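You operate a simulated robot arm through the tools that you are given. There is no shell and no other tool. Be economical: measure what you need, move in short steps, check, and stop when the job is done.

You run a simulated two-armed robot. Do the job below in one go: nothing can be reset, and whatever is moved stays where it is left.

## Task
Hold the white tub on the top of the seed test bench steady with one hand and put the pestle in it with the other.

Only the result counts: the job must be done as asked and must still hold three seconds after the hand-in. Knocking over, shifting, dropping, spilling or breaking anything else fails it.

## Robot
Two 7-joint arms with two-finger grippers on one trunk, on a base that drives. Base frame: it is fixed to the floor where the robot stands at the start and does not move with it; the origin is under the middle of the robot, x ahead of it, y to its left, z up; the surface under the hand at the start is at about z = 800. Readings come in mm, degrees, newtons and seconds.
The left shoulder is at the start at [51, 175, 1177], the right one opposite. With the tool pointing down near the work surface each hand reaches from about 100 to 840 mm from the robot's upright axis, wherever it stands, measured 20 degrees to its own side. Places, roughly: white tub [750, 1750, 750]. Payload 2.94 kg a hand.
Tool frame (each hand has its own): the origin (TCP) lies between the finger pads and is the grasp point; the fingertips stand 30 mm ahead of it; z points along the fingers, y is the line along which they close. Largest opening 138 mm; the body of the gripper starts 109 mm behind the TCP.
Orientation is that of the tool frame in the base frame, as [roll, pitch, yaw] about the fixed x, y, z axes, in that order (R = Rz(yaw) Ry(pitch) Rx(roll)). With the fingers straight down and closing along the base's y, the tool's x points along the base's -x, its y along +y and its z along -z.

## Interface
- The arms move only by the tool arm_command. It takes "left_motion", "right_motion" or both (then of equal length, played together; a hand with none holds still); each is text: rows parted by semicolons, each of 6 numbers parted by spaces: the shift along the tool's x, y, z in mm, then the turn, a rotation vector about the tool's x, y, z in degrees. In form: tx ty tz rx ry rz; .... A call has 1 to 12 rows; each row is the pose to reach, as a shift and turn from the pose commanded when the call began, along the tool's axes at that moment. "left_claw" and "right_claw" are, for a hand that has rows, the finger opening in mm, from 0 to 138, set as the call begins (left out, the last holds). Each row takes 0.2 s and may step no farther than 50 mm and 8.6 degrees from the row before; otherwise, or with a gripper value out of range, the whole call is refused. Where a pose cannot be reached the arm comes as near as it can. A force on the tool above 40 N (or 10 N above the force at the start of the call, whichever is more), or a blocked arm, ends the call early, and 0.2 s more pass. The fingers move at their own pace and stop on an object; they squeeze with about 43 N. The grip force told is the motor's: it shows also when the fingers shut on nothing. Time passes only in rows, and 0.2 s behind the last, so rows that repeat a pose let the fingers close. The reply holds the time, the measured pose of the TCP, the force on the tool along the base axes, the opening and the grip force, in the units named above and with some noise, with the torque about the TCP (base axes, N m) and any sound that the robot's microphone picked up.
- Cameras (640 x 400 px; columns grow to the right, rows downward): "scene" is now at [116.5, 35.7, 1641.1]; the picture's right is [0.54, -0.84, 0.00], its down [-0.69, -0.45, -0.56] and it looks along [0.47, 0.31, -0.83] (base axes); focal length 267 px, centre (320, 200). "left" rides on the left gripper at [71, -19, -146] in its tool frame; the picture's right is [0.26, 0.96, 0.00], its down [-0.85, 0.23, -0.48] and it looks along [-0.46, 0.12, 0.88] (tool axes); focal length 280 px, centre (320, 200). "right" rides on the right gripper at [71, 19, -146] in its tool frame; the picture's right is [-0.26, 0.97, 0.00], its down [-0.85, -0.23, -0.48] and it looks along [-0.46, -0.13, 0.88] (tool axes); focal length 280 px, centre (320, 200). There is no depth. A picture from a camera that has moved, and an enlarged one, comes with that camera's place and axes in the base frame and with its lens. The place of the scene camera against the robot may be out by one fixed shift of up to 12 mm in any direction.
- snapshot(camera): a new picture of that camera. No time passes.
- slide_trunk(by): slides the trunk up (or, below 0, down) by that many mm; the arms and the scene camera ride with it, the base frame stays. It gives what a move gives, with no picture.
- steer(legs): drives the robot by 1 to 6 legs, each [ahead, turn to the left] in mm and degrees, along the robot's own axes; the way and the turn of a leg run together, so that a leg with both is an arc; at most 1500 mm and 180 degrees a leg. The arms and the cameras ride along, it lands a little off, and it stops where it bumps. It gives what a move gives.
- turn_head(pan, tilt): turns the head with the scene camera to pan (to the left, within 120 degrees either way) and tilt (down, from -29 to 69), counted from straight ahead of the robot. It gives what a move gives.
- zoom(camera, box): a new picture of the part [left, top, right, bottom] of that camera's present view, enlarged. No time passes.
- finish_job(): hands the job in; it is judged then, once.

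Go step by step. Nothing tells you exact positions but the pictures and the camera data: compare them with the known pose of the tool, close in by small moves and look again before you grip or let go. The budget is 120 turns and 108 pictures, counting those below and the enlarged ones. Unless the task says otherwise, let go and move clear before handing in, and close with one line.

The tools are called after "Emit:" by a JSON object that holds its "api" and its "payload". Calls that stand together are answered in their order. arm_command: Moves the arms, as the interface text tells. Its arguments: {"type":"object","properties":{"left_motion":{"type":"string"},"left_claw":{"type":"number"},"right_motion":{"type":"string"},"right_claw":{"type":"number"}},"required":[]} The other tools are called the same way: slide_trunk (by) slides the trunk up or down; steer (legs) drives the base; turn_head (pan, tilt) turns the head that bears the scene camera; snapshot (camera) takes a picture; zoom (camera, box) takes an enlarged picture of a part of a camera's view; finish_job () hands the job in.

At the start:

```text
clock: 0.0
left_ee_pos: [511.7, 521.5, 1090.0]
left_ee_rot: [-180.0, 0.0, 179.9]
left_ft_force: [-0.1, -0.8, 0.2]
left_ft_torque: [-0.01, 0.01, -0.02]
left_finger_gap: 138.1
left_gripper_force: 0.1
right_ee_pos: [507.2, -54.6, 1090.0]
right_ee_rot: [179.7, -0.1, 179.9]
right_ft_force: [-0.7, 0.6, 0.1]
right_ft_torque: [0.02, 0.0, 0.01]
right_finger_gap: 137.8
right_gripper_force: 0.2
trunk travel left (down, up): [-350.0, 384.0]
robot x, y, heading: [-0.6, 1.0, 0.0]
head pan, tilt: [33.0, 55.7]
```

scene: 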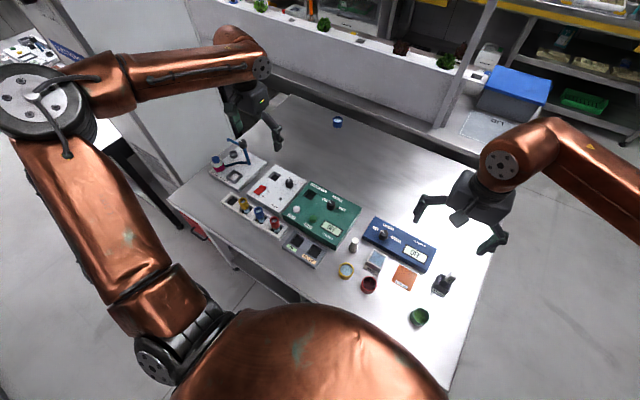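
right: 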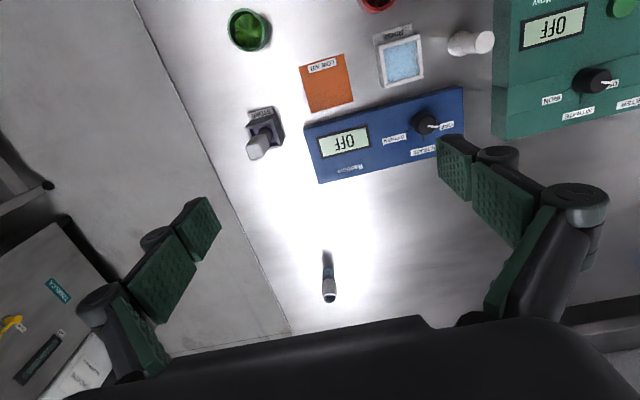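
left: 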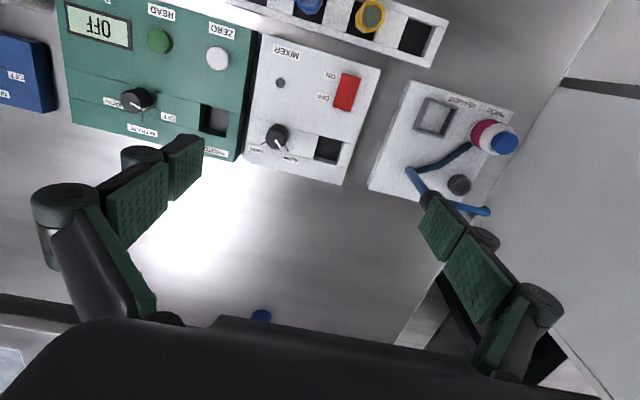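

The start bench carries instruments, and the tub should be to the left at about [750, 1750]. I will turn the head to look that way first.

Emit:
{"api": "turn_head", "payload": {"pan": 67, "tilt": 25}}

Emit:
{"api": "snapshot", "payload": {"camera": "scene"}}

```text
clock: 1.0
left_ee_pos: [511.2, 521.5, 1090.6]
left_ee_rot: [-180.0, 0.1, 180.0]
left_ft_force: [-0.3, 0.7, -0.6]
left_ft_torque: [0.0, 0.02, 0.0]
left_finger_gap: 137.9
left_gripper_force: 0.0
right_ee_pos: [507.1, -55.6, 1090.6]
right_ee_rot: [179.8, -0.1, 179.8]
right_ft_force: [0.5, -0.2, 0.0]
right_ft_torque: [-0.03, 0.0, 0.01]
right_finger_gap: 138.0
right_gripper_force: 0.1
trunk travel left (down, up): [-350.0, 384.0]
robot x, y, heading: [-0.3, 0.4, 0.0]
head pan, tilt: [67.0, 25.0]
```

```text
104 pictures are left
camera scene: at [92.8, 81.6, 1686.0], right [0.92, -0.39, 0.0], down [-0.17, -0.39, -0.91], along [0.35, 0.83, -0.42], focal length 267 px, centre (320, 200)
```

scene: 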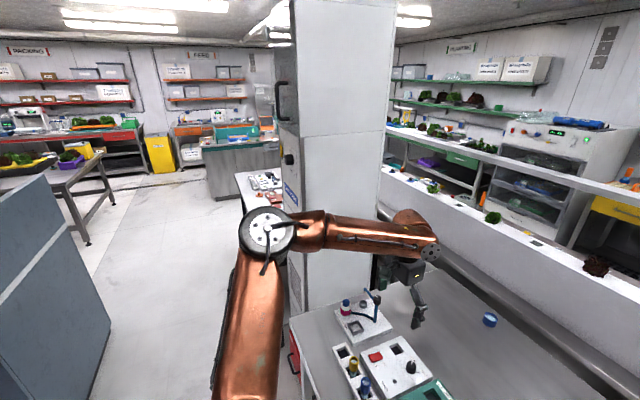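

A cabinet hides the tub bench, which starts behind it. I will zoom in on the parts I can see, including the small stick on the bench under the right hand.

Emit:
{"api": "zoom", "payload": {"camera": "scene", "box": [160, 130, 320, 230]}}

Emit:
{"api": "zoom", "payload": {"camera": "right", "box": [200, 80, 440, 330]}}

```text
4.00 times, centred on (240, 180) of scene
camera zoom: at [92.8, 81.6, 1686.0], right [0.92, -0.39, 0.0], down [-0.17, -0.39, -0.91], along [0.35, 0.83, -0.42], focal length 1070 px, centre (640, 280)
```

zoom: 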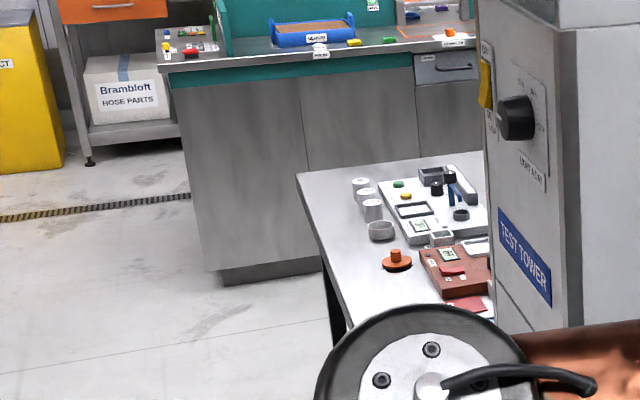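

```text
1.60 times, centred on (320, 205) of right
camera zoom: at [436.8, -37.2, 1235.4], right [0.26, 0.96, 0.0], down [0.85, -0.23, 0.47], along [0.46, -0.12, -0.88], focal length 449 px, centre (320, 192)
```

zoom: 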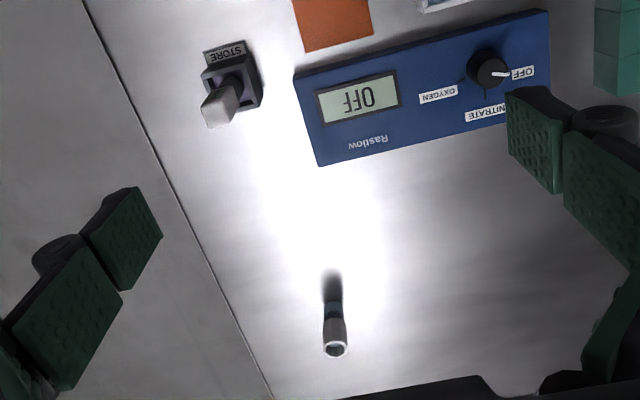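

The tub bench lies beyond the tower. I will tuck the left arm in, back off, turn left, drive alongside and look before going on.

Emit:
{"api": "arm_command", "payload": {"left_motion": "25 -45 0 0 0 0;50 -85 0 0 0 0;75 -125 0 0 0 0;100 -165 0 0 0 0;125 -205 0 0 0 0;150 -240 0 0 0 0", "right_motion": "25 -10 0 0 0 0;50 -20 0 0 0 0;75 -30 0 0 0 0;100 -40 0 0 0 0;125 -50 0 0 0 0;150 -60 0 0 0 0"}}

Emit:
{"api": "turn_head", "payload": {"pan": 0, "tilt": 55}}

Emit:
{"api": "snapshot", "payload": {"camera": "scene"}}

```text
refused: row 1 steps farther than a row can; nothing moved
```

```text
clock: 2.4
left_ee_pos: [511.8, 520.8, 1090.7]
left_ee_rot: [-180.0, 0.0, 180.0]
left_ft_force: [-0.1, 0.1, 0.7]
left_ft_torque: [0.03, 0.0, 0.04]
left_finger_gap: 137.7
left_gripper_force: 0.0
right_ee_pos: [507.9, -55.0, 1090.6]
right_ee_rot: [179.8, -0.2, 180.0]
right_ft_force: [-0.4, 0.5, -0.1]
right_ft_torque: [-0.01, -0.04, -0.01]
right_finger_gap: 138.0
right_gripper_force: 0.1
trunk travel left (down, up): [-350.0, 384.0]
robot x, y, heading: [-2.7, -1.4, 0.0]
head pan, tilt: [0.0, 55.0]
```

```text
101 pictures are left
camera scene: at [128.8, -3.1, 1642.1], right [0.0, -1.0, 0.0], down [-0.82, 0.0, -0.57], along [0.57, 0.0, -0.82], focal length 267 px, centre (320, 200)
```

scene: 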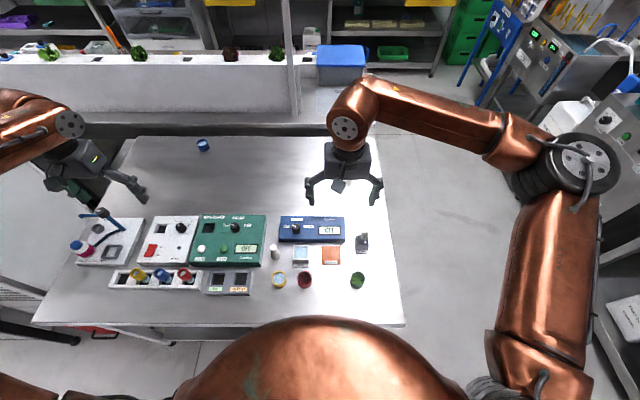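

Elbows stick out, so turns need room. A small white object near the blue meter could be a pestle, so I will zoom in on it.

Emit:
{"api": "zoom", "payload": {"camera": "scene", "box": [240, 210, 400, 310]}}

Emit:
{"api": "zoom", "payload": {"camera": "scene", "box": [60, 200, 260, 325]}}

Emit:
{"api": "arm_command", "payload": {"left_motion": "25 -40 0 0 0 0;50 -80 0 0 0 0;75 -120 0 0 0 0;100 -160 0 0 0 0;125 -200 0 0 0 0;150 -240 0 0 0 0", "right_motion": "25 -10 0 0 0 0;50 -20 0 0 0 0;75 -30 0 0 0 0;100 -40 0 0 0 0;125 -50 0 0 0 0;150 -60 0 0 0 0"}}

Emit:
{"api": "turn_head", "payload": {"pan": 90, "tilt": 45}}

Emit:
{"api": "snapshot", "payload": {"camera": "scene"}}

```text
4.00 times, centred on (320, 260) of scene
camera zoom: at [128.8, -3.1, 1642.1], right [0.0, -1.0, 0.0], down [-0.82, 0.0, -0.57], along [0.57, 0.0, -0.82], focal length 1070 px, centre (320, -40)
```

zoom: 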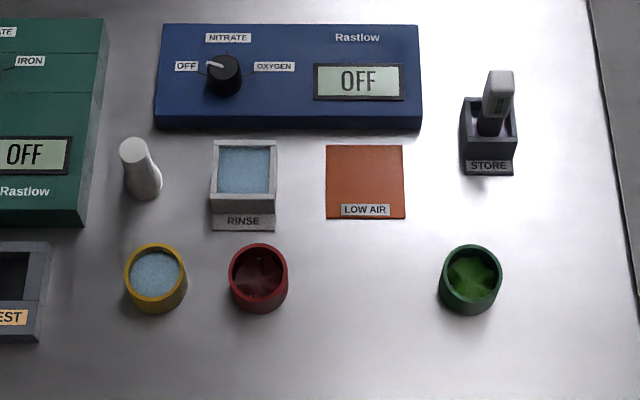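

```text
3.20 times, centred on (160, 262) of scene
camera zoom: at [128.8, -3.1, 1642.1], right [0.0, -1.0, 0.0], down [-0.82, 0.0, -0.57], along [0.57, 0.0, -0.82], focal length 856 px, centre (832, 0)
```

zoom: 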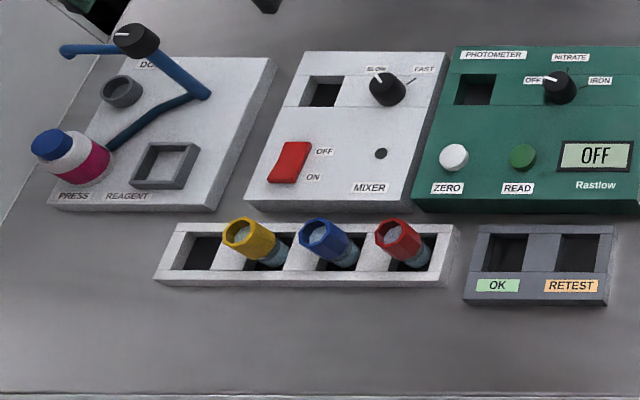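

```text
clock: 3.8
left_ee_pos: [361.2, 278.5, 1091.4]
left_ee_rot: [180.0, 0.0, 180.0]
left_ft_force: [0.4, 0.0, -0.3]
left_ft_torque: [0.08, -0.03, 0.01]
left_finger_gap: 137.7
left_gripper_force: 0.0
right_ee_pos: [356.4, -117.0, 1091.0]
right_ee_rot: [179.6, 0.0, 179.9]
right_ft_force: [-0.5, -0.5, 0.5]
right_ft_torque: [0.04, -0.01, 0.0]
right_finger_gap: 138.0
right_gripper_force: 0.0
trunk travel left (down, up): [-350.0, 384.0]
robot x, y, heading: [1.8, 1.3, -0.1]
head pan, tilt: [0.0, 55.0]
```

```text
clock: 5.4
left_ee_pos: [362.3, 281.4, 1089.1]
left_ee_rot: [-180.0, 0.0, 180.0]
left_ft_force: [0.0, 0.5, -0.3]
left_ft_torque: [-0.02, 0.02, -0.01]
left_finger_gap: 138.1
left_gripper_force: 0.0
right_ee_pos: [356.4, -113.4, 1090.2]
right_ee_rot: [179.8, -0.2, 179.9]
right_ft_force: [-1.0, -0.5, 0.1]
right_ft_torque: [-0.03, -0.01, 0.01]
right_finger_gap: 138.1
right_gripper_force: 0.1
trunk travel left (down, up): [-350.0, 384.0]
robot x, y, heading: [0.6, 2.3, -0.2]
head pan, tilt: [90.0, 45.0]
```

```text
98 pictures are left
camera scene: at [56.6, 77.9, 1655.5], right [1.0, 0.0, 0.0], down [0.0, -0.71, -0.71], along [0.0, 0.71, -0.71], focal length 267 px, centre (320, 200)
```

scene: 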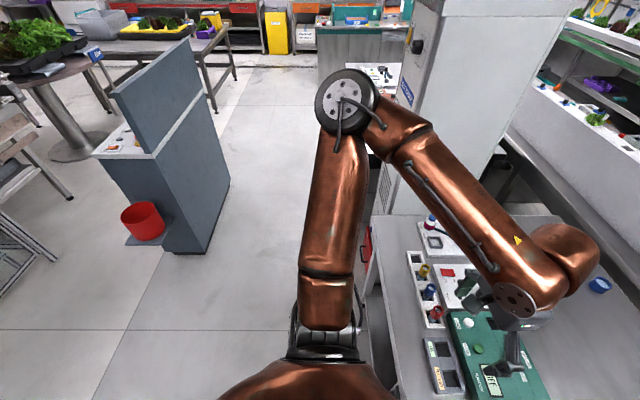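

The white piece by the "RINSE" tray is a pestle candidate. The left elbow sticks out about 700 mm, so I will stretch the hands forward to narrow the robot, then check the room behind it.

Emit:
{"api": "arm_command", "payload": {"left_motion": "-45 -15 0 0 0 0;-90 -30 0 0 0 0;-135 -45 0 0 0 0;-180 -60 0 0 0 0;-225 -75 0 0 0 0;-270 -90 0 0 0 0;-315 -105 0 0 0 0;-350 -110 0 0 0 0", "right_motion": "-45 -5 0 0 0 0;-90 -10 0 0 0 0;-135 -15 0 0 0 0;-180 -20 0 0 0 0;-225 -25 0 0 0 0;-270 -30 0 0 0 0;-315 -35 0 0 0 0;-350 -40 0 0 0 0"}}

Emit:
{"api": "turn_head", "payload": {"pan": 120, "tilt": 30}}

Emit:
{"api": "snapshot", "payload": {"camera": "scene"}}

Emit:
{"api": "turn_head", "payload": {"pan": -120, "tilt": 30}}

Emit:
{"api": "snapshot", "payload": {"camera": "scene"}}

```text
clock: 7.2
left_ee_pos: [584.8, 274.1, 1120.1]
left_ee_rot: [-179.9, -0.1, 179.9]
left_ft_force: [-0.6, 0.7, -0.3]
left_ft_torque: [-0.03, 0.05, -0.02]
left_finger_gap: 137.9
left_gripper_force: 0.1
left hand out of reach, approached as far as the arm can: row 5, 6, 7, 8
right_ee_pos: [707.6, -153.6, 1086.8]
right_ee_rot: [179.9, -0.1, -180.0]
right_ft_force: [-0.4, 0.6, -0.7]
right_ft_torque: [-0.08, -0.03, -0.02]
right_finger_gap: 137.9
right_gripper_force: 0.0
trunk travel left (down, up): [-350.0, 384.0]
robot x, y, heading: [-1.0, -0.6, -0.2]
head pan, tilt: [90.0, 45.0]
```

```text
clock: 8.2
left_ee_pos: [584.0, 270.7, 1120.9]
left_ee_rot: [180.0, 0.0, 180.0]
left_ft_force: [0.4, 0.7, 0.7]
left_ft_torque: [0.0, -0.02, 0.0]
left_finger_gap: 138.0
left_gripper_force: 0.1
right_ee_pos: [707.7, -154.7, 1087.1]
right_ee_rot: [179.8, -0.1, 179.8]
right_ft_force: [0.3, -0.1, -1.0]
right_ft_torque: [-0.01, -0.01, -0.03]
right_finger_gap: 137.7
right_gripper_force: 0.1
trunk travel left (down, up): [-350.0, 384.0]
robot x, y, heading: [-2.8, 1.9, 0.2]
head pan, tilt: [120.0, 30.0]
```

```text
97 pictures are left
camera scene: at [11.8, 75.3, 1678.1], right [0.87, 0.5, 0.0], down [0.25, -0.43, -0.87], along [-0.43, 0.75, -0.5], focal length 267 px, centre (320, 200)
```

scene: 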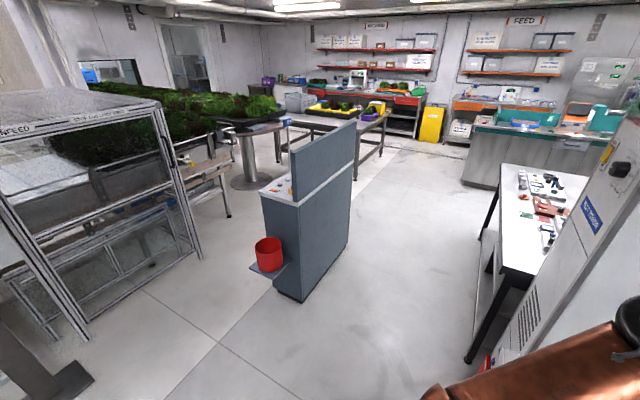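

```text
clock: 11.6
left_ee_pos: [582.9, 271.0, 1119.5]
left_ee_rot: [-180.0, 0.0, -179.9]
left_ft_force: [-0.1, -0.6, -0.2]
left_ft_torque: [0.02, 0.03, -0.01]
left_finger_gap: 138.1
left_gripper_force: 0.1
right_ee_pos: [707.2, -154.9, 1086.6]
right_ee_rot: [179.8, -0.1, 179.9]
right_ft_force: [0.0, 0.4, -0.7]
right_ft_torque: [0.01, 0.01, 0.0]
right_finger_gap: 138.1
right_gripper_force: 0.1
trunk travel left (down, up): [-350.0, 384.0]
robot x, y, heading: [-2.7, 2.2, 0.2]
head pan, tilt: [-120.0, 30.0]
```

```text
96 pictures are left
camera scene: at [11.6, -81.8, 1678.1], right [-0.87, 0.5, 0.0], down [0.25, 0.43, -0.87], along [-0.43, -0.75, -0.5], focal length 267 px, centre (320, 200)
```

scene: 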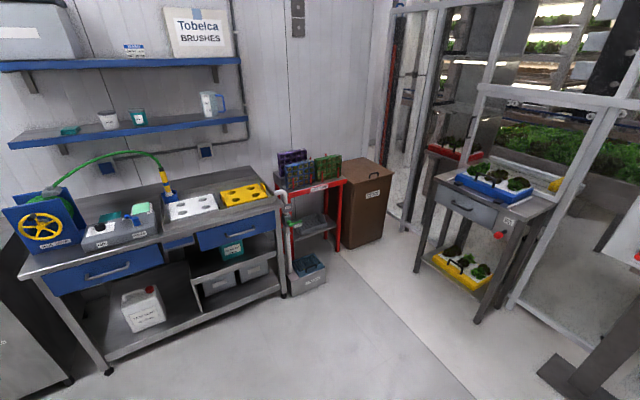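

The seed bench front edge is at about x = 300, running from y ≈ 1350 to 2875, and the aisle is free. I will back off, turn left, drive along and look at the bench.

Emit:
{"api": "steer", "payload": {"legs": [[-250, 0], [0, 90], [1750, 0]]}}

```text
refused: 1750 is not a number from -1500 to 1500
```

Emit:
{"api": "steer", "payload": {"legs": [[-250, 0], [0, 90], [1400, 0]]}}

Emit:
{"api": "turn_head", "payload": {"pan": -70, "tilt": 40}}

Emit:
{"api": "snapshot", "payload": {"camera": "scene"}}

```text
clock: 12.8
left_ee_pos: [443.8, 275.6, 1131.4]
left_ee_rot: [180.0, 1.5, -179.6]
left_ft_force: [0.8, -0.1, -0.8]
left_ft_torque: [0.01, 0.08, 0.02]
left_finger_gap: 137.9
left_gripper_force: 0.1
right_ee_pos: [578.9, -161.9, 1101.1]
right_ee_rot: [179.4, 0.9, 177.5]
right_ft_force: [0.6, 0.7, -0.6]
right_ft_torque: [-0.02, 0.03, 0.03]
right_finger_gap: 137.7
right_gripper_force: 0.1
trunk travel left (down, up): [-350.0, 384.0]
robot x, y, heading: [-111.6, 0.7, 0.2]
head pan, tilt: [-120.0, 30.0]
stopped in leg 1: the robot was blocked; the commanded pose is now the measured one
```

```text
clock: 14.0
left_ee_pos: [400.6, 275.0, 1151.4]
left_ee_rot: [179.9, 4.0, -179.9]
left_ft_force: [-0.3, 0.2, 2.6]
left_ft_torque: [-0.13, -0.03, 0.02]
left_finger_gap: 138.0
left_gripper_force: 0.1
right_ee_pos: [536.6, -162.5, 1131.3]
right_ee_rot: [179.4, 3.5, 178.0]
right_ft_force: [-0.9, -1.0, 3.3]
right_ft_torque: [0.1, -0.02, -0.02]
right_finger_gap: 137.9
right_gripper_force: 0.1
trunk travel left (down, up): [-350.0, 384.0]
robot x, y, heading: [-116.1, -2.7, 0.2]
head pan, tilt: [-70.0, 40.0]
```

```text
95 pictures are left
camera scene: at [-48.1, -82.4, 1664.5], right [-0.94, -0.34, -0.01], down [-0.21, 0.6, -0.77], along [0.27, -0.72, -0.64], focal length 267 px, centre (320, 200)
```

scene: 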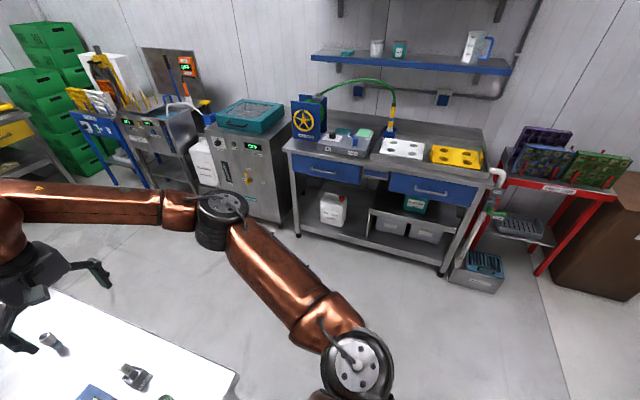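

The robot was blocked after about 115 mm and seems to have tilted a few degrees. I will look around before moving on.

Emit:
{"api": "turn_head", "payload": {"pan": 0, "tilt": 69}}

Emit:
{"api": "snapshot", "payload": {"camera": "scene"}}

Emit:
{"api": "turn_head", "payload": {"pan": 110, "tilt": 69}}

Emit:
{"api": "snapshot", "payload": {"camera": "scene"}}

```text
clock: 15.4
left_ee_pos: [440.1, 274.5, 1134.5]
left_ee_rot: [-180.0, 1.8, -179.7]
left_ft_force: [-0.3, 0.3, 1.0]
left_ft_torque: [-0.01, -0.11, -0.01]
left_finger_gap: 138.1
left_gripper_force: 0.1
right_ee_pos: [574.3, -163.6, 1106.4]
right_ee_rot: [179.3, 1.3, 177.6]
right_ft_force: [-0.8, 0.4, -0.1]
right_ft_torque: [-0.05, -0.1, -0.03]
right_finger_gap: 137.7
right_gripper_force: 0.1
trunk travel left (down, up): [-350.0, 384.0]
robot x, y, heading: [-116.1, 0.9, -0.0]
head pan, tilt: [0.0, 68.8]
```

```text
94 pictures are left
camera scene: at [26.7, -3.4, 1627.0], right [0.0, -1.0, 0.0], down [-0.94, 0.0, -0.35], along [0.35, 0.0, -0.94], focal length 267 px, centre (320, 200)
```

scene: 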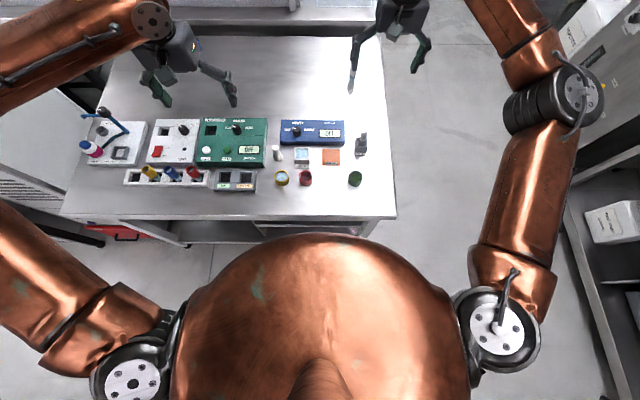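

```text
clock: 17.3
left_ee_pos: [424.9, 275.1, 1140.5]
left_ee_rot: [179.9, 2.6, -179.6]
left_ft_force: [-0.7, -0.1, -0.3]
left_ft_torque: [0.02, -0.03, 0.0]
left_finger_gap: 138.1
left_gripper_force: 0.0
right_ee_pos: [559.2, -163.2, 1113.1]
right_ee_rot: [179.2, 2.0, 177.7]
right_ft_force: [-1.4, -0.2, 0.1]
right_ft_torque: [0.03, -0.06, 0.02]
right_finger_gap: 137.9
right_gripper_force: 0.0
trunk travel left (down, up): [-350.0, 384.0]
robot x, y, heading: [-117.4, -2.9, 0.2]
head pan, tilt: [110.0, 68.8]
```

```text
93 pictures are left
camera scene: at [-78.3, 49.1, 1626.8], right [0.94, 0.35, 0.0], down [0.32, -0.87, -0.36], along [-0.12, 0.34, -0.93], focal length 267 px, centre (320, 200)
```

scene: 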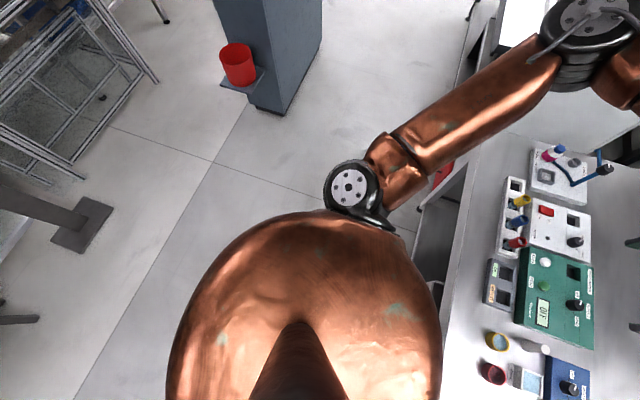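

The robot keeps leaning back slightly, as if something behind is caught. I will go ahead a little and see whether it settles.

Emit:
{"api": "steer", "payload": {"legs": [[60, 0]]}}

Emit:
{"api": "turn_head", "payload": {"pan": 120, "tilt": 69}}

Emit:
{"api": "snapshot", "payload": {"camera": "scene"}}

Emit:
{"api": "turn_head", "payload": {"pan": -120, "tilt": 60}}

Emit:
{"api": "snapshot", "payload": {"camera": "scene"}}

```text
clock: 18.9
left_ee_pos: [403.3, 277.8, 1169.6]
left_ee_rot: [-179.9, 7.2, -179.4]
left_ft_force: [-1.5, -0.2, 2.1]
left_ft_torque: [-0.01, -0.14, -0.03]
left_finger_gap: 138.2
left_gripper_force: 0.1
right_ee_pos: [543.7, -170.1, 1154.4]
right_ee_rot: [179.0, 6.1, 176.5]
right_ft_force: [-1.0, -0.1, 1.6]
right_ft_torque: [-0.04, -0.11, -0.01]
right_finger_gap: 137.9
right_gripper_force: 0.0
trunk travel left (down, up): [-350.0, 384.0]
robot x, y, heading: [-57.4, -2.7, 0.3]
head pan, tilt: [110.0, 68.8]
stopped in leg 1: the robot was blocked; the commanded pose is now the measured one
```

```text
clock: 19.6
left_ee_pos: [407.2, 277.5, 1165.1]
left_ee_rot: [179.8, 6.9, -179.5]
left_ft_force: [0.6, -0.1, 0.3]
left_ft_torque: [0.05, 0.12, -0.02]
left_finger_gap: 138.0
left_gripper_force: 0.0
right_ee_pos: [548.2, -170.9, 1148.0]
right_ee_rot: [179.0, 5.8, 176.5]
right_ft_force: [-0.1, -0.3, -0.5]
right_ft_torque: [0.0, 0.09, -0.04]
right_finger_gap: 137.9
right_gripper_force: 0.1
trunk travel left (down, up): [-350.0, 384.0]
robot x, y, heading: [-55.4, -2.2, 0.1]
head pan, tilt: [120.0, 68.8]
```

```text
92 pictures are left
camera scene: at [-26.1, 45.0, 1626.4], right [0.86, 0.5, 0.0], down [0.47, -0.81, -0.36], along [-0.18, 0.31, -0.93], focal length 267 px, centre (320, 200)
```

scene: 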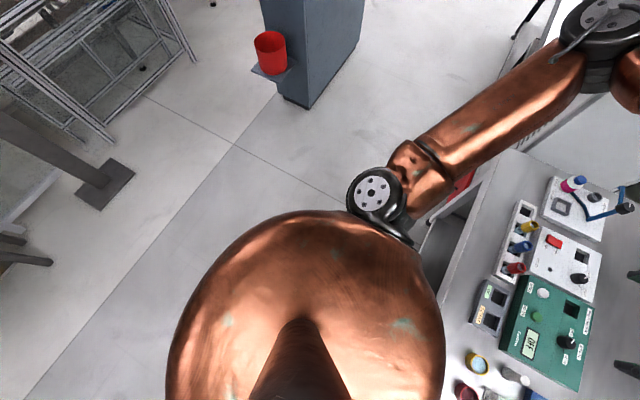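

```text
clock: 23.0
left_ee_pos: [422.5, 277.2, 1160.3]
left_ee_rot: [-179.9, 6.1, -179.4]
left_ft_force: [0.3, -0.8, 0.3]
left_ft_torque: [-0.01, 0.0, 0.01]
left_finger_gap: 138.0
left_gripper_force: 0.1
right_ee_pos: [563.0, -170.7, 1141.6]
right_ee_rot: [179.0, 5.0, 176.4]
right_ft_force: [-0.8, -0.2, 0.6]
right_ft_torque: [0.02, -0.02, -0.01]
right_finger_gap: 138.1
right_gripper_force: 0.2
trunk travel left (down, up): [-350.0, 384.0]
robot x, y, heading: [-55.1, -1.3, 0.1]
head pan, tilt: [-120.0, 60.0]
```

```text
91 pictures are left
camera scene: at [-30.7, -61.0, 1636.0], right [-0.87, 0.5, 0.0], down [0.43, 0.75, -0.5], along [-0.25, -0.43, -0.87], focal length 267 px, centre (320, 200)
```

scene: 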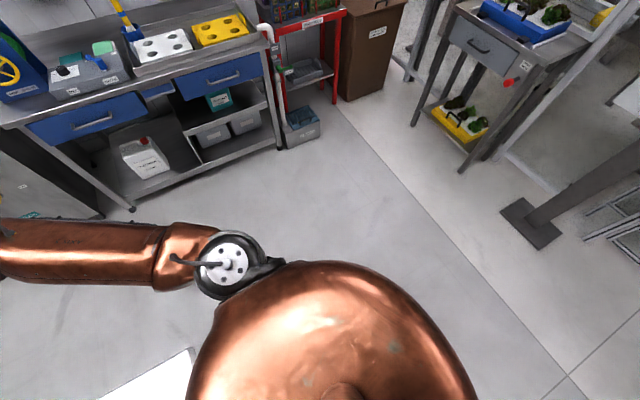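

The base itself moved fine. The overstretched arms swing when it drives, and that counts as "blocked". I will pull the hands back to a comfortable pose and try again.

Emit:
{"api": "arm_command", "payload": {"left_motion": "16 10 14 0 -1.2 0;32 21 28 0 -2.4 0;48 32 42 0 -3.6 0;64 43 56 0 -4.8 0;77 53 70 0 -6 0;77 53 70 0 -6 0;77 53 70 0 -6 0", "right_motion": "40 -14 10 0 -1 -.7;80 -28 20 0 -2 -1.4;120 -42 30 0 -3 -2.1;160 -56 40 0 -4 -2.8;200 -70 50 0 -5 -3.6;218 -80 51 0 -5 -3.6;218 -80 51 0 -5 -3.6"}}

Emit:
{"api": "steer", "payload": {"legs": [[-100, 0]]}}

Emit:
{"api": "turn_head", "payload": {"pan": 90, "tilt": 45}}

Emit:
{"api": "snapshot", "payload": {"camera": "scene"}}

```text
clock: 24.6
left_ee_pos: [351.2, 329.5, 1082.6]
left_ee_rot: [179.9, 12.1, -179.4]
left_ft_force: [-0.6, 0.0, -0.4]
left_ft_torque: [-0.05, 0.02, -0.01]
left_finger_gap: 138.2
left_gripper_force: 0.0
right_ee_pos: [344.9, -233.6, 1070.5]
right_ee_rot: [179.6, 10.1, -180.0]
right_ft_force: [-0.4, 0.3, 0.0]
right_ft_torque: [-0.04, -0.01, 0.01]
right_finger_gap: 138.0
right_gripper_force: 0.1
trunk travel left (down, up): [-350.0, 384.0]
robot x, y, heading: [-51.2, -0.2, 0.4]
head pan, tilt: [-120.0, 60.0]
```

```text
clock: 25.7
left_ee_pos: [250.1, 329.2, 1082.0]
left_ee_rot: [180.0, 12.1, -179.3]
left_ft_force: [-0.2, -0.3, 0.9]
left_ft_torque: [-0.01, 0.0, 0.01]
left_finger_gap: 138.0
left_gripper_force: 0.0
right_ee_pos: [243.7, -234.9, 1070.0]
right_ee_rot: [179.7, 10.2, 179.9]
right_ft_force: [-1.0, 0.1, -0.5]
right_ft_torque: [0.02, -0.05, 0.0]
right_finger_gap: 137.8
right_gripper_force: 0.0
trunk travel left (down, up): [-350.0, 384.0]
robot x, y, heading: [-156.9, 0.7, 0.1]
head pan, tilt: [-120.0, 60.0]
```

```text
clock: 28.8
left_ee_pos: [251.8, 328.1, 1082.6]
left_ee_rot: [179.9, 12.1, -179.4]
left_ft_force: [-0.3, -0.2, -0.2]
left_ft_torque: [-0.02, 0.01, -0.01]
left_finger_gap: 137.7
left_gripper_force: 0.1
right_ee_pos: [243.3, -234.9, 1071.2]
right_ee_rot: [179.6, 10.0, 179.9]
right_ft_force: [-1.0, 0.2, 0.7]
right_ft_torque: [-0.01, 0.02, 0.0]
right_finger_gap: 137.8
right_gripper_force: 0.1
trunk travel left (down, up): [-350.0, 384.0]
robot x, y, heading: [-153.6, -1.4, 0.1]
head pan, tilt: [90.0, 45.0]
```

```text
90 pictures are left
camera scene: at [-98.9, 77.7, 1655.5], right [1.0, 0.0, 0.0], down [0.0, -0.71, -0.71], along [0.0, 0.71, -0.71], focal length 267 px, centre (320, 200)
```

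scene: 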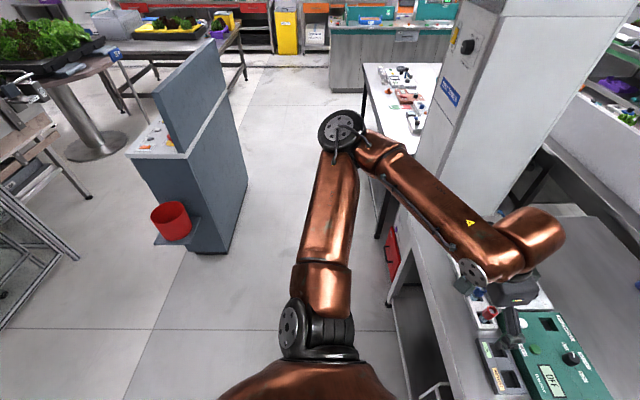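

Driving works with the arms in this pose. I will raise the trunk so the elbows clear the grey cabinet, level the hands, and drive with more distance from the tower.

Emit:
{"api": "slide_trunk", "payload": {"by": 200}}

Emit:
{"api": "arm_command", "payload": {"left_motion": "0 0 0 0 6 0;0 0 0 0 12 0", "right_motion": "0 0 0 0 5 0;0 0 0 0 10 0"}}

Emit:
{"api": "steer", "payload": {"legs": [[-220, 0], [0, 90], [900, 0]]}}

Emit:
{"api": "turn_head", "payload": {"pan": -60, "tilt": 40}}

Emit:
{"api": "snapshot", "payload": {"camera": "scene"}}

```text
clock: 30.9
left_ee_pos: [252.7, 327.3, 1282.7]
left_ee_rot: [180.0, 12.1, -179.4]
left_ft_force: [0.8, 0.1, -0.5]
left_ft_torque: [0.02, 0.06, 0.01]
left_finger_gap: 138.2
left_gripper_force: 0.0
right_ee_pos: [243.8, -234.9, 1269.8]
right_ee_rot: [179.6, 10.0, 180.0]
right_ft_force: [0.3, -0.2, -0.8]
right_ft_torque: [0.0, -0.01, 0.02]
right_finger_gap: 138.1
right_gripper_force: 0.0
trunk travel left (down, up): [-550.0, 184.0]
robot x, y, heading: [-156.7, -0.1, 0.5]
head pan, tilt: [90.0, 45.0]
```

```text
clock: 31.5
left_ee_pos: [254.0, 327.6, 1281.0]
left_ee_rot: [179.9, 0.0, -179.4]
left_ft_force: [0.5, 0.8, -0.6]
left_ft_torque: [-0.01, 0.03, 0.03]
left_finger_gap: 137.9
left_gripper_force: 0.2
right_ee_pos: [245.8, -234.6, 1269.8]
right_ee_rot: [179.7, -0.1, -180.0]
right_ft_force: [0.8, 0.4, -0.1]
right_ft_torque: [-0.01, 0.06, -0.02]
right_finger_gap: 137.7
right_gripper_force: 0.0
trunk travel left (down, up): [-550.0, 184.0]
robot x, y, heading: [-155.4, -0.0, 0.1]
head pan, tilt: [90.0, 45.0]
```

```text
clock: 41.4
left_ee_pos: [-707.8, 1314.4, 1281.9]
left_ee_rot: [179.9, 0.1, -89.6]
left_ft_force: [0.4, -0.6, -0.2]
left_ft_torque: [-0.01, 0.0, 0.01]
left_finger_gap: 137.9
left_gripper_force: 0.1
right_ee_pos: [-145.8, 1305.5, 1269.8]
right_ee_rot: [179.7, 0.0, -90.1]
right_ft_force: [0.1, 0.2, 0.6]
right_ft_torque: [-0.01, -0.02, -0.01]
right_finger_gap: 137.9
right_gripper_force: 0.1
trunk travel left (down, up): [-550.0, 184.0]
robot x, y, heading: [-379.0, 906.0, 90.3]
head pan, tilt: [90.0, 45.0]
```

```text
clock: 43.8
left_ee_pos: [-708.3, 1314.0, 1280.6]
left_ee_rot: [179.8, 0.0, -89.5]
left_ft_force: [-0.7, 0.4, 0.7]
left_ft_torque: [-0.01, -0.03, -0.02]
left_finger_gap: 138.1
left_gripper_force: 0.1
right_ee_pos: [-144.8, 1304.9, 1270.1]
right_ee_rot: [179.6, 0.1, -90.1]
right_ft_force: [0.5, 0.3, -0.5]
right_ft_torque: [0.04, -0.02, 0.0]
right_finger_gap: 138.0
right_gripper_force: 0.0
trunk travel left (down, up): [-550.0, 184.0]
robot x, y, heading: [-378.7, 907.1, 90.5]
head pan, tilt: [-60.0, 40.0]
```

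```text
89 pictures are left
camera scene: at [-297.3, 933.6, 1862.9], right [0.5, -0.86, 0.0], down [-0.56, -0.32, -0.77], along [0.66, 0.39, -0.64], focal length 267 px, centre (320, 200)
```

scene: 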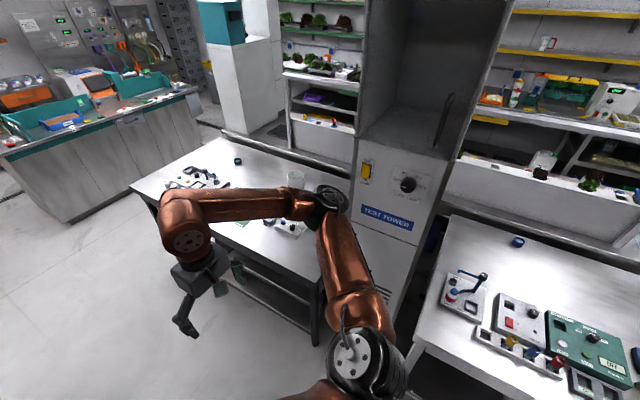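

The tower clears the right elbow. I will continue to about y = 1750 and turn to face the seed bench.

Emit:
{"api": "steer", "payload": {"legs": [[860, 0], [0, -90]]}}

Emit:
{"api": "turn_head", "payload": {"pan": 0, "tilt": 45}}

Emit:
{"api": "snapshot", "payload": {"camera": "scene"}}

```text
clock: 52.1
left_ee_pos: [24.8, 2091.6, 1281.1]
left_ee_rot: [179.9, 0.1, -179.5]
left_ft_force: [0.0, -0.5, 0.2]
left_ft_torque: [-0.01, 0.02, 0.0]
left_finger_gap: 138.2
left_gripper_force: 0.2
right_ee_pos: [15.4, 1528.9, 1270.3]
right_ee_rot: [179.6, 0.1, 179.9]
right_ft_force: [-1.0, 0.1, 0.3]
right_ft_torque: [-0.02, 0.02, -0.01]
right_finger_gap: 137.7
right_gripper_force: 0.1
trunk travel left (down, up): [-550.0, 184.0]
robot x, y, heading: [-384.6, 1761.8, -0.1]
head pan, tilt: [-60.0, 40.0]
```

```text
clock: 53.4
left_ee_pos: [23.6, 2091.7, 1282.1]
left_ee_rot: [179.9, 0.2, -179.5]
left_ft_force: [-0.8, -0.3, 0.1]
left_ft_torque: [0.02, 0.02, 0.01]
left_finger_gap: 138.1
left_gripper_force: 0.0
right_ee_pos: [14.7, 1529.0, 1271.7]
right_ee_rot: [179.7, 0.2, 179.9]
right_ft_force: [-0.2, 0.6, 1.1]
right_ft_torque: [0.01, -0.01, 0.01]
right_finger_gap: 138.1
right_gripper_force: 0.0
trunk travel left (down, up): [-550.0, 184.0]
robot x, y, heading: [-383.2, 1764.6, 0.2]
head pan, tilt: [0.0, 45.0]
```

```text
88 pictures are left
camera scene: at [-305.8, 1759.7, 1855.6], right [0.0, -1.0, 0.0], down [-0.71, 0.0, -0.71], along [0.71, 0.0, -0.71], focal length 267 px, centre (320, 200)
```

scene: 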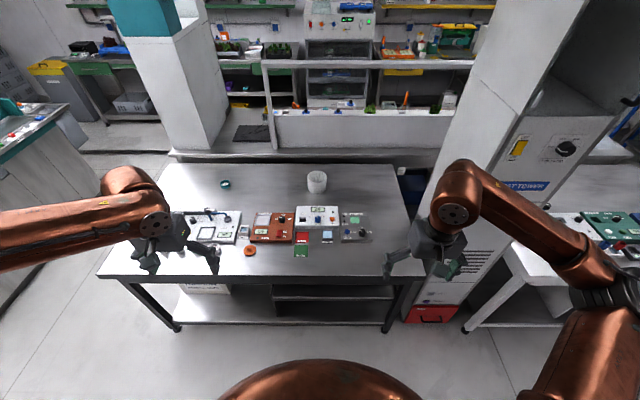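

Emit:
{"api": "zoom", "payload": {"camera": "scene", "box": [210, 150, 410, 275]}}

Emit:
{"api": "zoom", "payload": {"camera": "scene", "box": [110, 150, 270, 250]}}

```text
3.20 times, centred on (310, 212) of scene
camera zoom: at [-305.8, 1759.7, 1855.6], right [0.0, -1.0, 0.0], down [-0.71, 0.0, -0.71], along [0.71, 0.0, -0.71], focal length 856 px, centre (352, 160)
```

zoom: 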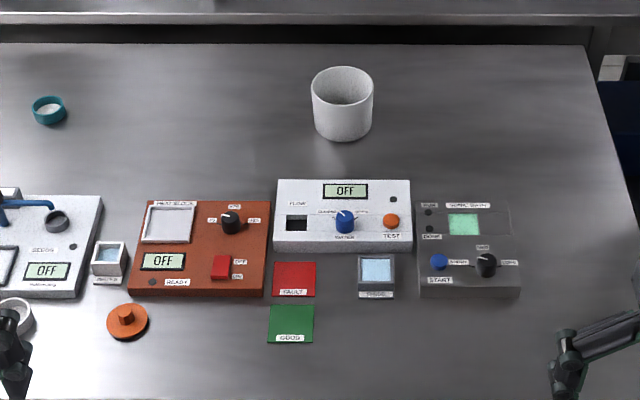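

```text
4.00 times, centred on (190, 200) of scene
camera zoom: at [-305.8, 1759.7, 1855.6], right [0.0, -1.0, 0.0], down [-0.71, 0.0, -0.71], along [0.71, 0.0, -0.71], focal length 1070 px, centre (840, 200)
```

zoom: 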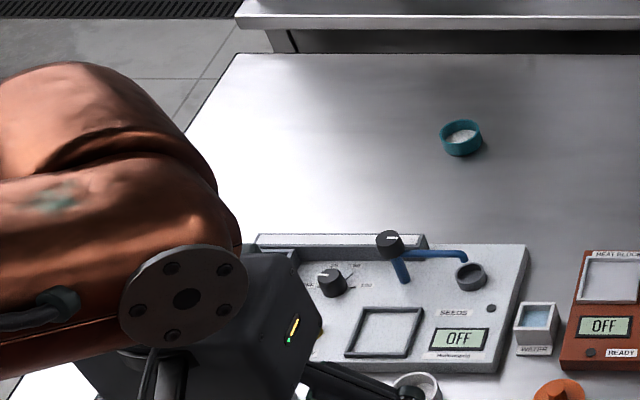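

The tub stands near [900, 1775]. I see no pestle here yet, and the left part of the bench is hidden by the left hand. I will look with the hand cameras.

Emit:
{"api": "snapshot", "payload": {"camera": "left"}}

Emit:
{"api": "arm_command", "payload": {"left_motion": "40 0 -20 0 0 0;80 0 -40 0 0 0;120 0 -60 0 0 0;140 0 -80 0 0 0"}}

Emit:
{"api": "turn_head", "payload": {"pan": 30, "tilt": 45}}

Emit:
{"api": "snapshot", "payload": {"camera": "scene"}}

```text
85 pictures are left
camera left: at [-48.7, 2070.9, 1428.0], right [-0.27, 0.96, 0.0], down [0.85, 0.24, 0.48], along [0.46, 0.13, -0.88], focal length 280 px, centre (320, 200)
```

left: 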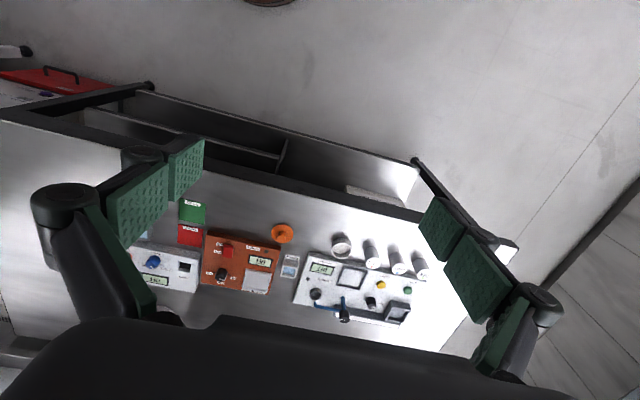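

```text
clock: 54.4
left_ee_pos: [-118.5, 2089.4, 1360.9]
left_ee_rot: [179.9, 0.0, -179.5]
left_ft_force: [0.6, -0.4, 0.0]
left_ft_torque: [-0.04, 0.04, 0.05]
left_finger_gap: 138.1
left_gripper_force: 0.0
right_ee_pos: [14.7, 1530.8, 1270.2]
right_ee_rot: [179.6, 0.0, 179.9]
right_ft_force: [1.0, 0.0, 0.4]
right_ft_torque: [-0.01, 0.02, 0.01]
right_finger_gap: 138.2
right_gripper_force: 0.0
trunk travel left (down, up): [-550.0, 184.0]
robot x, y, heading: [-382.4, 1758.0, 0.2]
head pan, tilt: [0.0, 45.0]
```

```text
clock: 55.4
left_ee_pos: [-118.1, 2089.0, 1361.2]
left_ee_rot: [179.9, 0.1, -179.5]
left_ft_force: [0.7, 0.1, -0.3]
left_ft_torque: [0.0, -0.02, -0.01]
left_finger_gap: 138.2
left_gripper_force: 0.1
right_ee_pos: [14.5, 1527.6, 1270.2]
right_ee_rot: [179.6, 0.1, 179.9]
right_ft_force: [-0.2, 0.9, -0.6]
right_ft_torque: [0.0, -0.03, 0.01]
right_finger_gap: 137.8
right_gripper_force: 0.0
trunk travel left (down, up): [-550.0, 184.0]
robot x, y, heading: [-382.8, 1764.0, 0.0]
head pan, tilt: [30.0, 45.0]
```

```text
84 pictures are left
camera scene: at [-316.8, 1800.7, 1855.6], right [0.5, -0.87, 0.0], down [-0.61, -0.35, -0.71], along [0.61, 0.35, -0.71], focal length 267 px, centre (320, 200)
```

scene: 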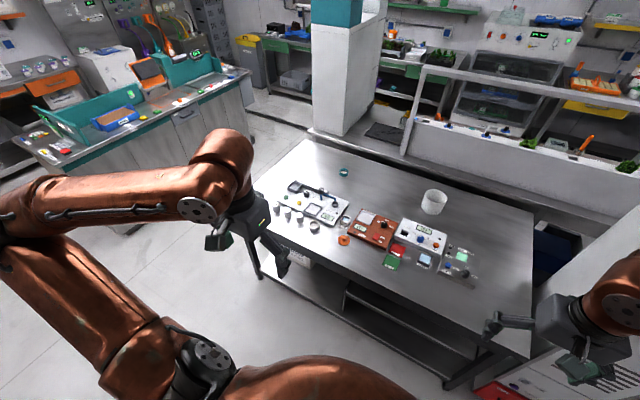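

Emit:
{"api": "zoom", "payload": {"camera": "scene", "box": [260, 140, 420, 240]}}

Emit:
{"api": "zoom", "payload": {"camera": "left", "box": [160, 160, 480, 360]}}

Emit:
{"api": "zoom", "payload": {"camera": "scene", "box": [0, 60, 240, 210]}}

```text
4.00 times, centred on (340, 190) of scene
camera zoom: at [-316.8, 1800.7, 1855.6], right [0.5, -0.87, 0.0], down [-0.61, -0.35, -0.71], along [0.61, 0.35, -0.71], focal length 1070 px, centre (240, 240)
```

zoom: 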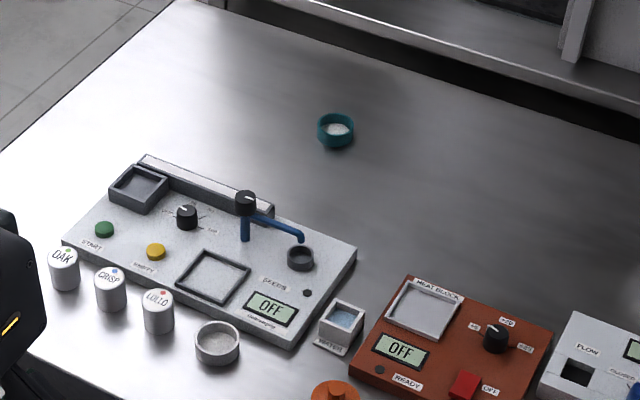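

```text
2.00 times, centred on (320, 260) of left
camera zoom: at [-190.4, 2068.8, 1508.1], right [-0.27, 0.96, 0.0], down [0.85, 0.24, 0.48], along [0.46, 0.13, -0.88], focal length 561 px, centre (320, 80)
```

zoom: 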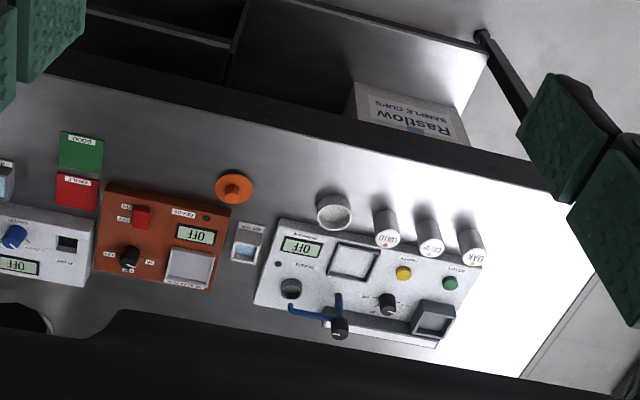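

```text
2.67 times, centred on (120, 135) of scene
camera zoom: at [-316.8, 1800.7, 1855.6], right [0.5, -0.87, 0.0], down [-0.61, -0.35, -0.71], along [0.61, 0.35, -0.71], focal length 713 px, centre (853, 373)
```

zoom: 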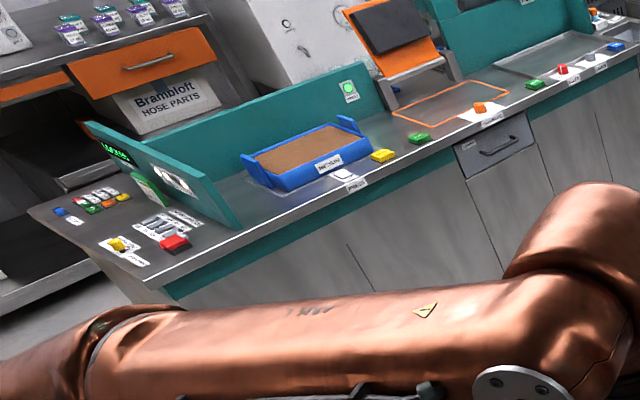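

There is no pestle on the seed bench. The upright white piece by the RINSE tray on the first bench is the best candidate, so I will drive back the same way and inspect it up close.

Emit:
{"api": "arm_command", "payload": {"left_motion": "-40 0 20 0 0 0;-80 0 40 0 0 0;-120 0 60 0 0 0;-140 0 80 0 0 0"}}

Emit:
{"api": "steer", "payload": {"legs": [[0, 90], [-900, 0], [-850, 0], [0, -90], [300, 0]]}}

Emit:
{"api": "turn_head", "payload": {"pan": 0, "tilt": 55}}

Emit:
{"api": "snapshot", "payload": {"camera": "scene"}}

Emit:
{"api": "snapshot", "payload": {"camera": "right"}}

```text
clock: 56.4
left_ee_pos: [25.0, 2089.7, 1282.1]
left_ee_rot: [179.9, 0.1, -179.5]
left_ft_force: [0.5, -1.1, -0.2]
left_ft_torque: [0.01, 0.02, 0.01]
left_finger_gap: 138.0
left_gripper_force: 0.1
right_ee_pos: [14.4, 1528.2, 1270.5]
right_ee_rot: [179.5, 0.0, 179.9]
right_ft_force: [0.8, 0.0, -0.7]
right_ft_torque: [0.02, 0.01, -0.02]
right_finger_gap: 137.9
right_gripper_force: 0.1
trunk travel left (down, up): [-550.0, 184.0]
robot x, y, heading: [-386.0, 1761.1, 0.3]
head pan, tilt: [30.0, 45.0]
```

```text
clock: 74.5
left_ee_pos: [306.7, 320.5, 1280.2]
left_ee_rot: [179.9, 0.2, 179.2]
left_ft_force: [0.8, -0.4, -1.0]
left_ft_torque: [-0.03, 0.02, 0.06]
left_finger_gap: 138.0
left_gripper_force: 0.1
right_ee_pos: [285.5, -240.0, 1272.3]
right_ee_rot: [179.6, 0.1, 178.6]
right_ft_force: [-0.5, -0.3, 0.1]
right_ft_torque: [0.01, 0.04, 0.02]
right_finger_gap: 137.9
right_gripper_force: 0.2
trunk travel left (down, up): [-550.0, 184.0]
robot x, y, heading: [-111.0, 3.0, -1.3]
head pan, tilt: [30.0, 45.0]
```

```text
clock: 75.5
left_ee_pos: [305.1, 320.8, 1281.5]
left_ee_rot: [179.9, 0.2, 179.2]
left_ft_force: [-0.6, 0.1, -0.6]
left_ft_torque: [-0.01, -0.01, 0.0]
left_finger_gap: 137.9
left_gripper_force: 0.1
right_ee_pos: [284.7, -241.1, 1269.9]
right_ee_rot: [179.6, 0.1, 178.6]
right_ft_force: [-0.3, 0.6, 0.2]
right_ft_torque: [0.0, 0.02, -0.04]
right_finger_gap: 138.1
right_gripper_force: 0.1
trunk travel left (down, up): [-550.0, 184.0]
robot x, y, heading: [-108.6, 1.4, -1.4]
head pan, tilt: [0.0, 55.0]
```

```text
80 pictures are left
camera scene: at [-40.2, -1.7, 1842.2], right [-0.02, -1.0, 0.0], down [-0.82, 0.02, -0.57], along [0.57, -0.01, -0.82], focal length 267 px, centre (320, 200)
```

scene: 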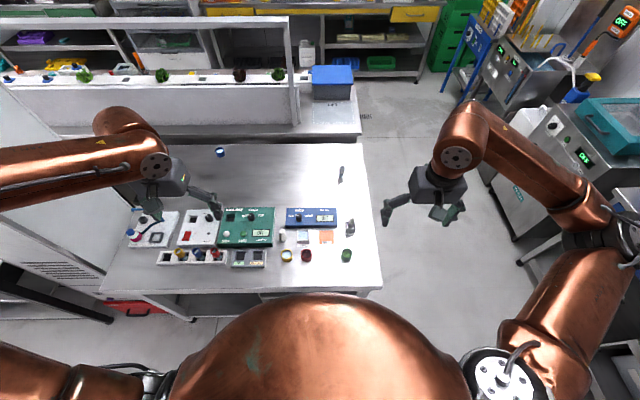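

```text
79 pictures are left
camera right: at [213.7, -222.6, 1416.5], right [0.28, 0.96, 0.01], down [0.84, -0.25, 0.48], along [0.46, -0.13, -0.88], focal length 280 px, centre (320, 200)
```

right: 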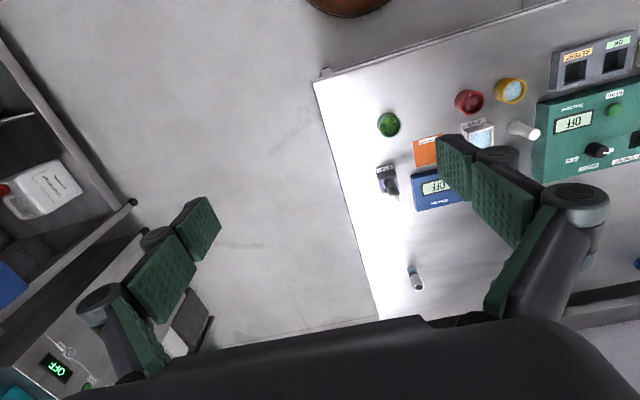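

I'm back at the first bench. I will zoom in on the white piece and on the stick at the back.

Emit:
{"api": "zoom", "payload": {"camera": "scene", "box": [264, 150, 364, 270]}}

Emit:
{"api": "zoom", "payload": {"camera": "right", "box": [400, 60, 560, 160]}}

Emit:
{"api": "zoom", "payload": {"camera": "right", "box": [370, 240, 450, 300]}}

```text
3.33 times, centred on (314, 210) of scene
camera zoom: at [-40.2, -1.7, 1842.2], right [-0.02, -1.0, 0.0], down [-0.82, 0.02, -0.57], along [0.57, -0.01, -0.82], focal length 891 px, centre (340, 167)
```

zoom: 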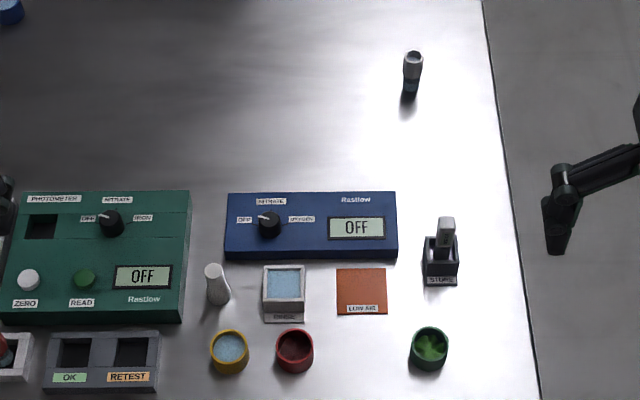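

```text
4.00 times, centred on (480, 110) of right
camera zoom: at [213.7, -222.6, 1416.5], right [0.28, 0.96, 0.01], down [0.84, -0.25, 0.48], along [0.46, -0.13, -0.88], focal length 1122 px, centre (-320, 560)
```

zoom: 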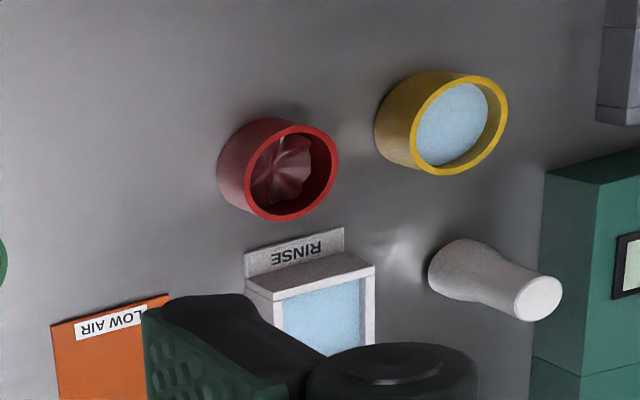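

```text
6.67 times, centred on (410, 270) of right
camera zoom: at [213.7, -222.6, 1416.5], right [0.28, 0.96, 0.01], down [0.84, -0.25, 0.48], along [0.46, -0.13, -0.88], focal length 1869 px, centre (-280, -267)
```

zoom: 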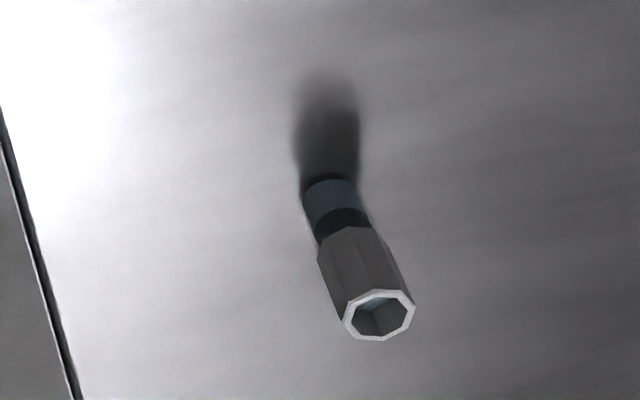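

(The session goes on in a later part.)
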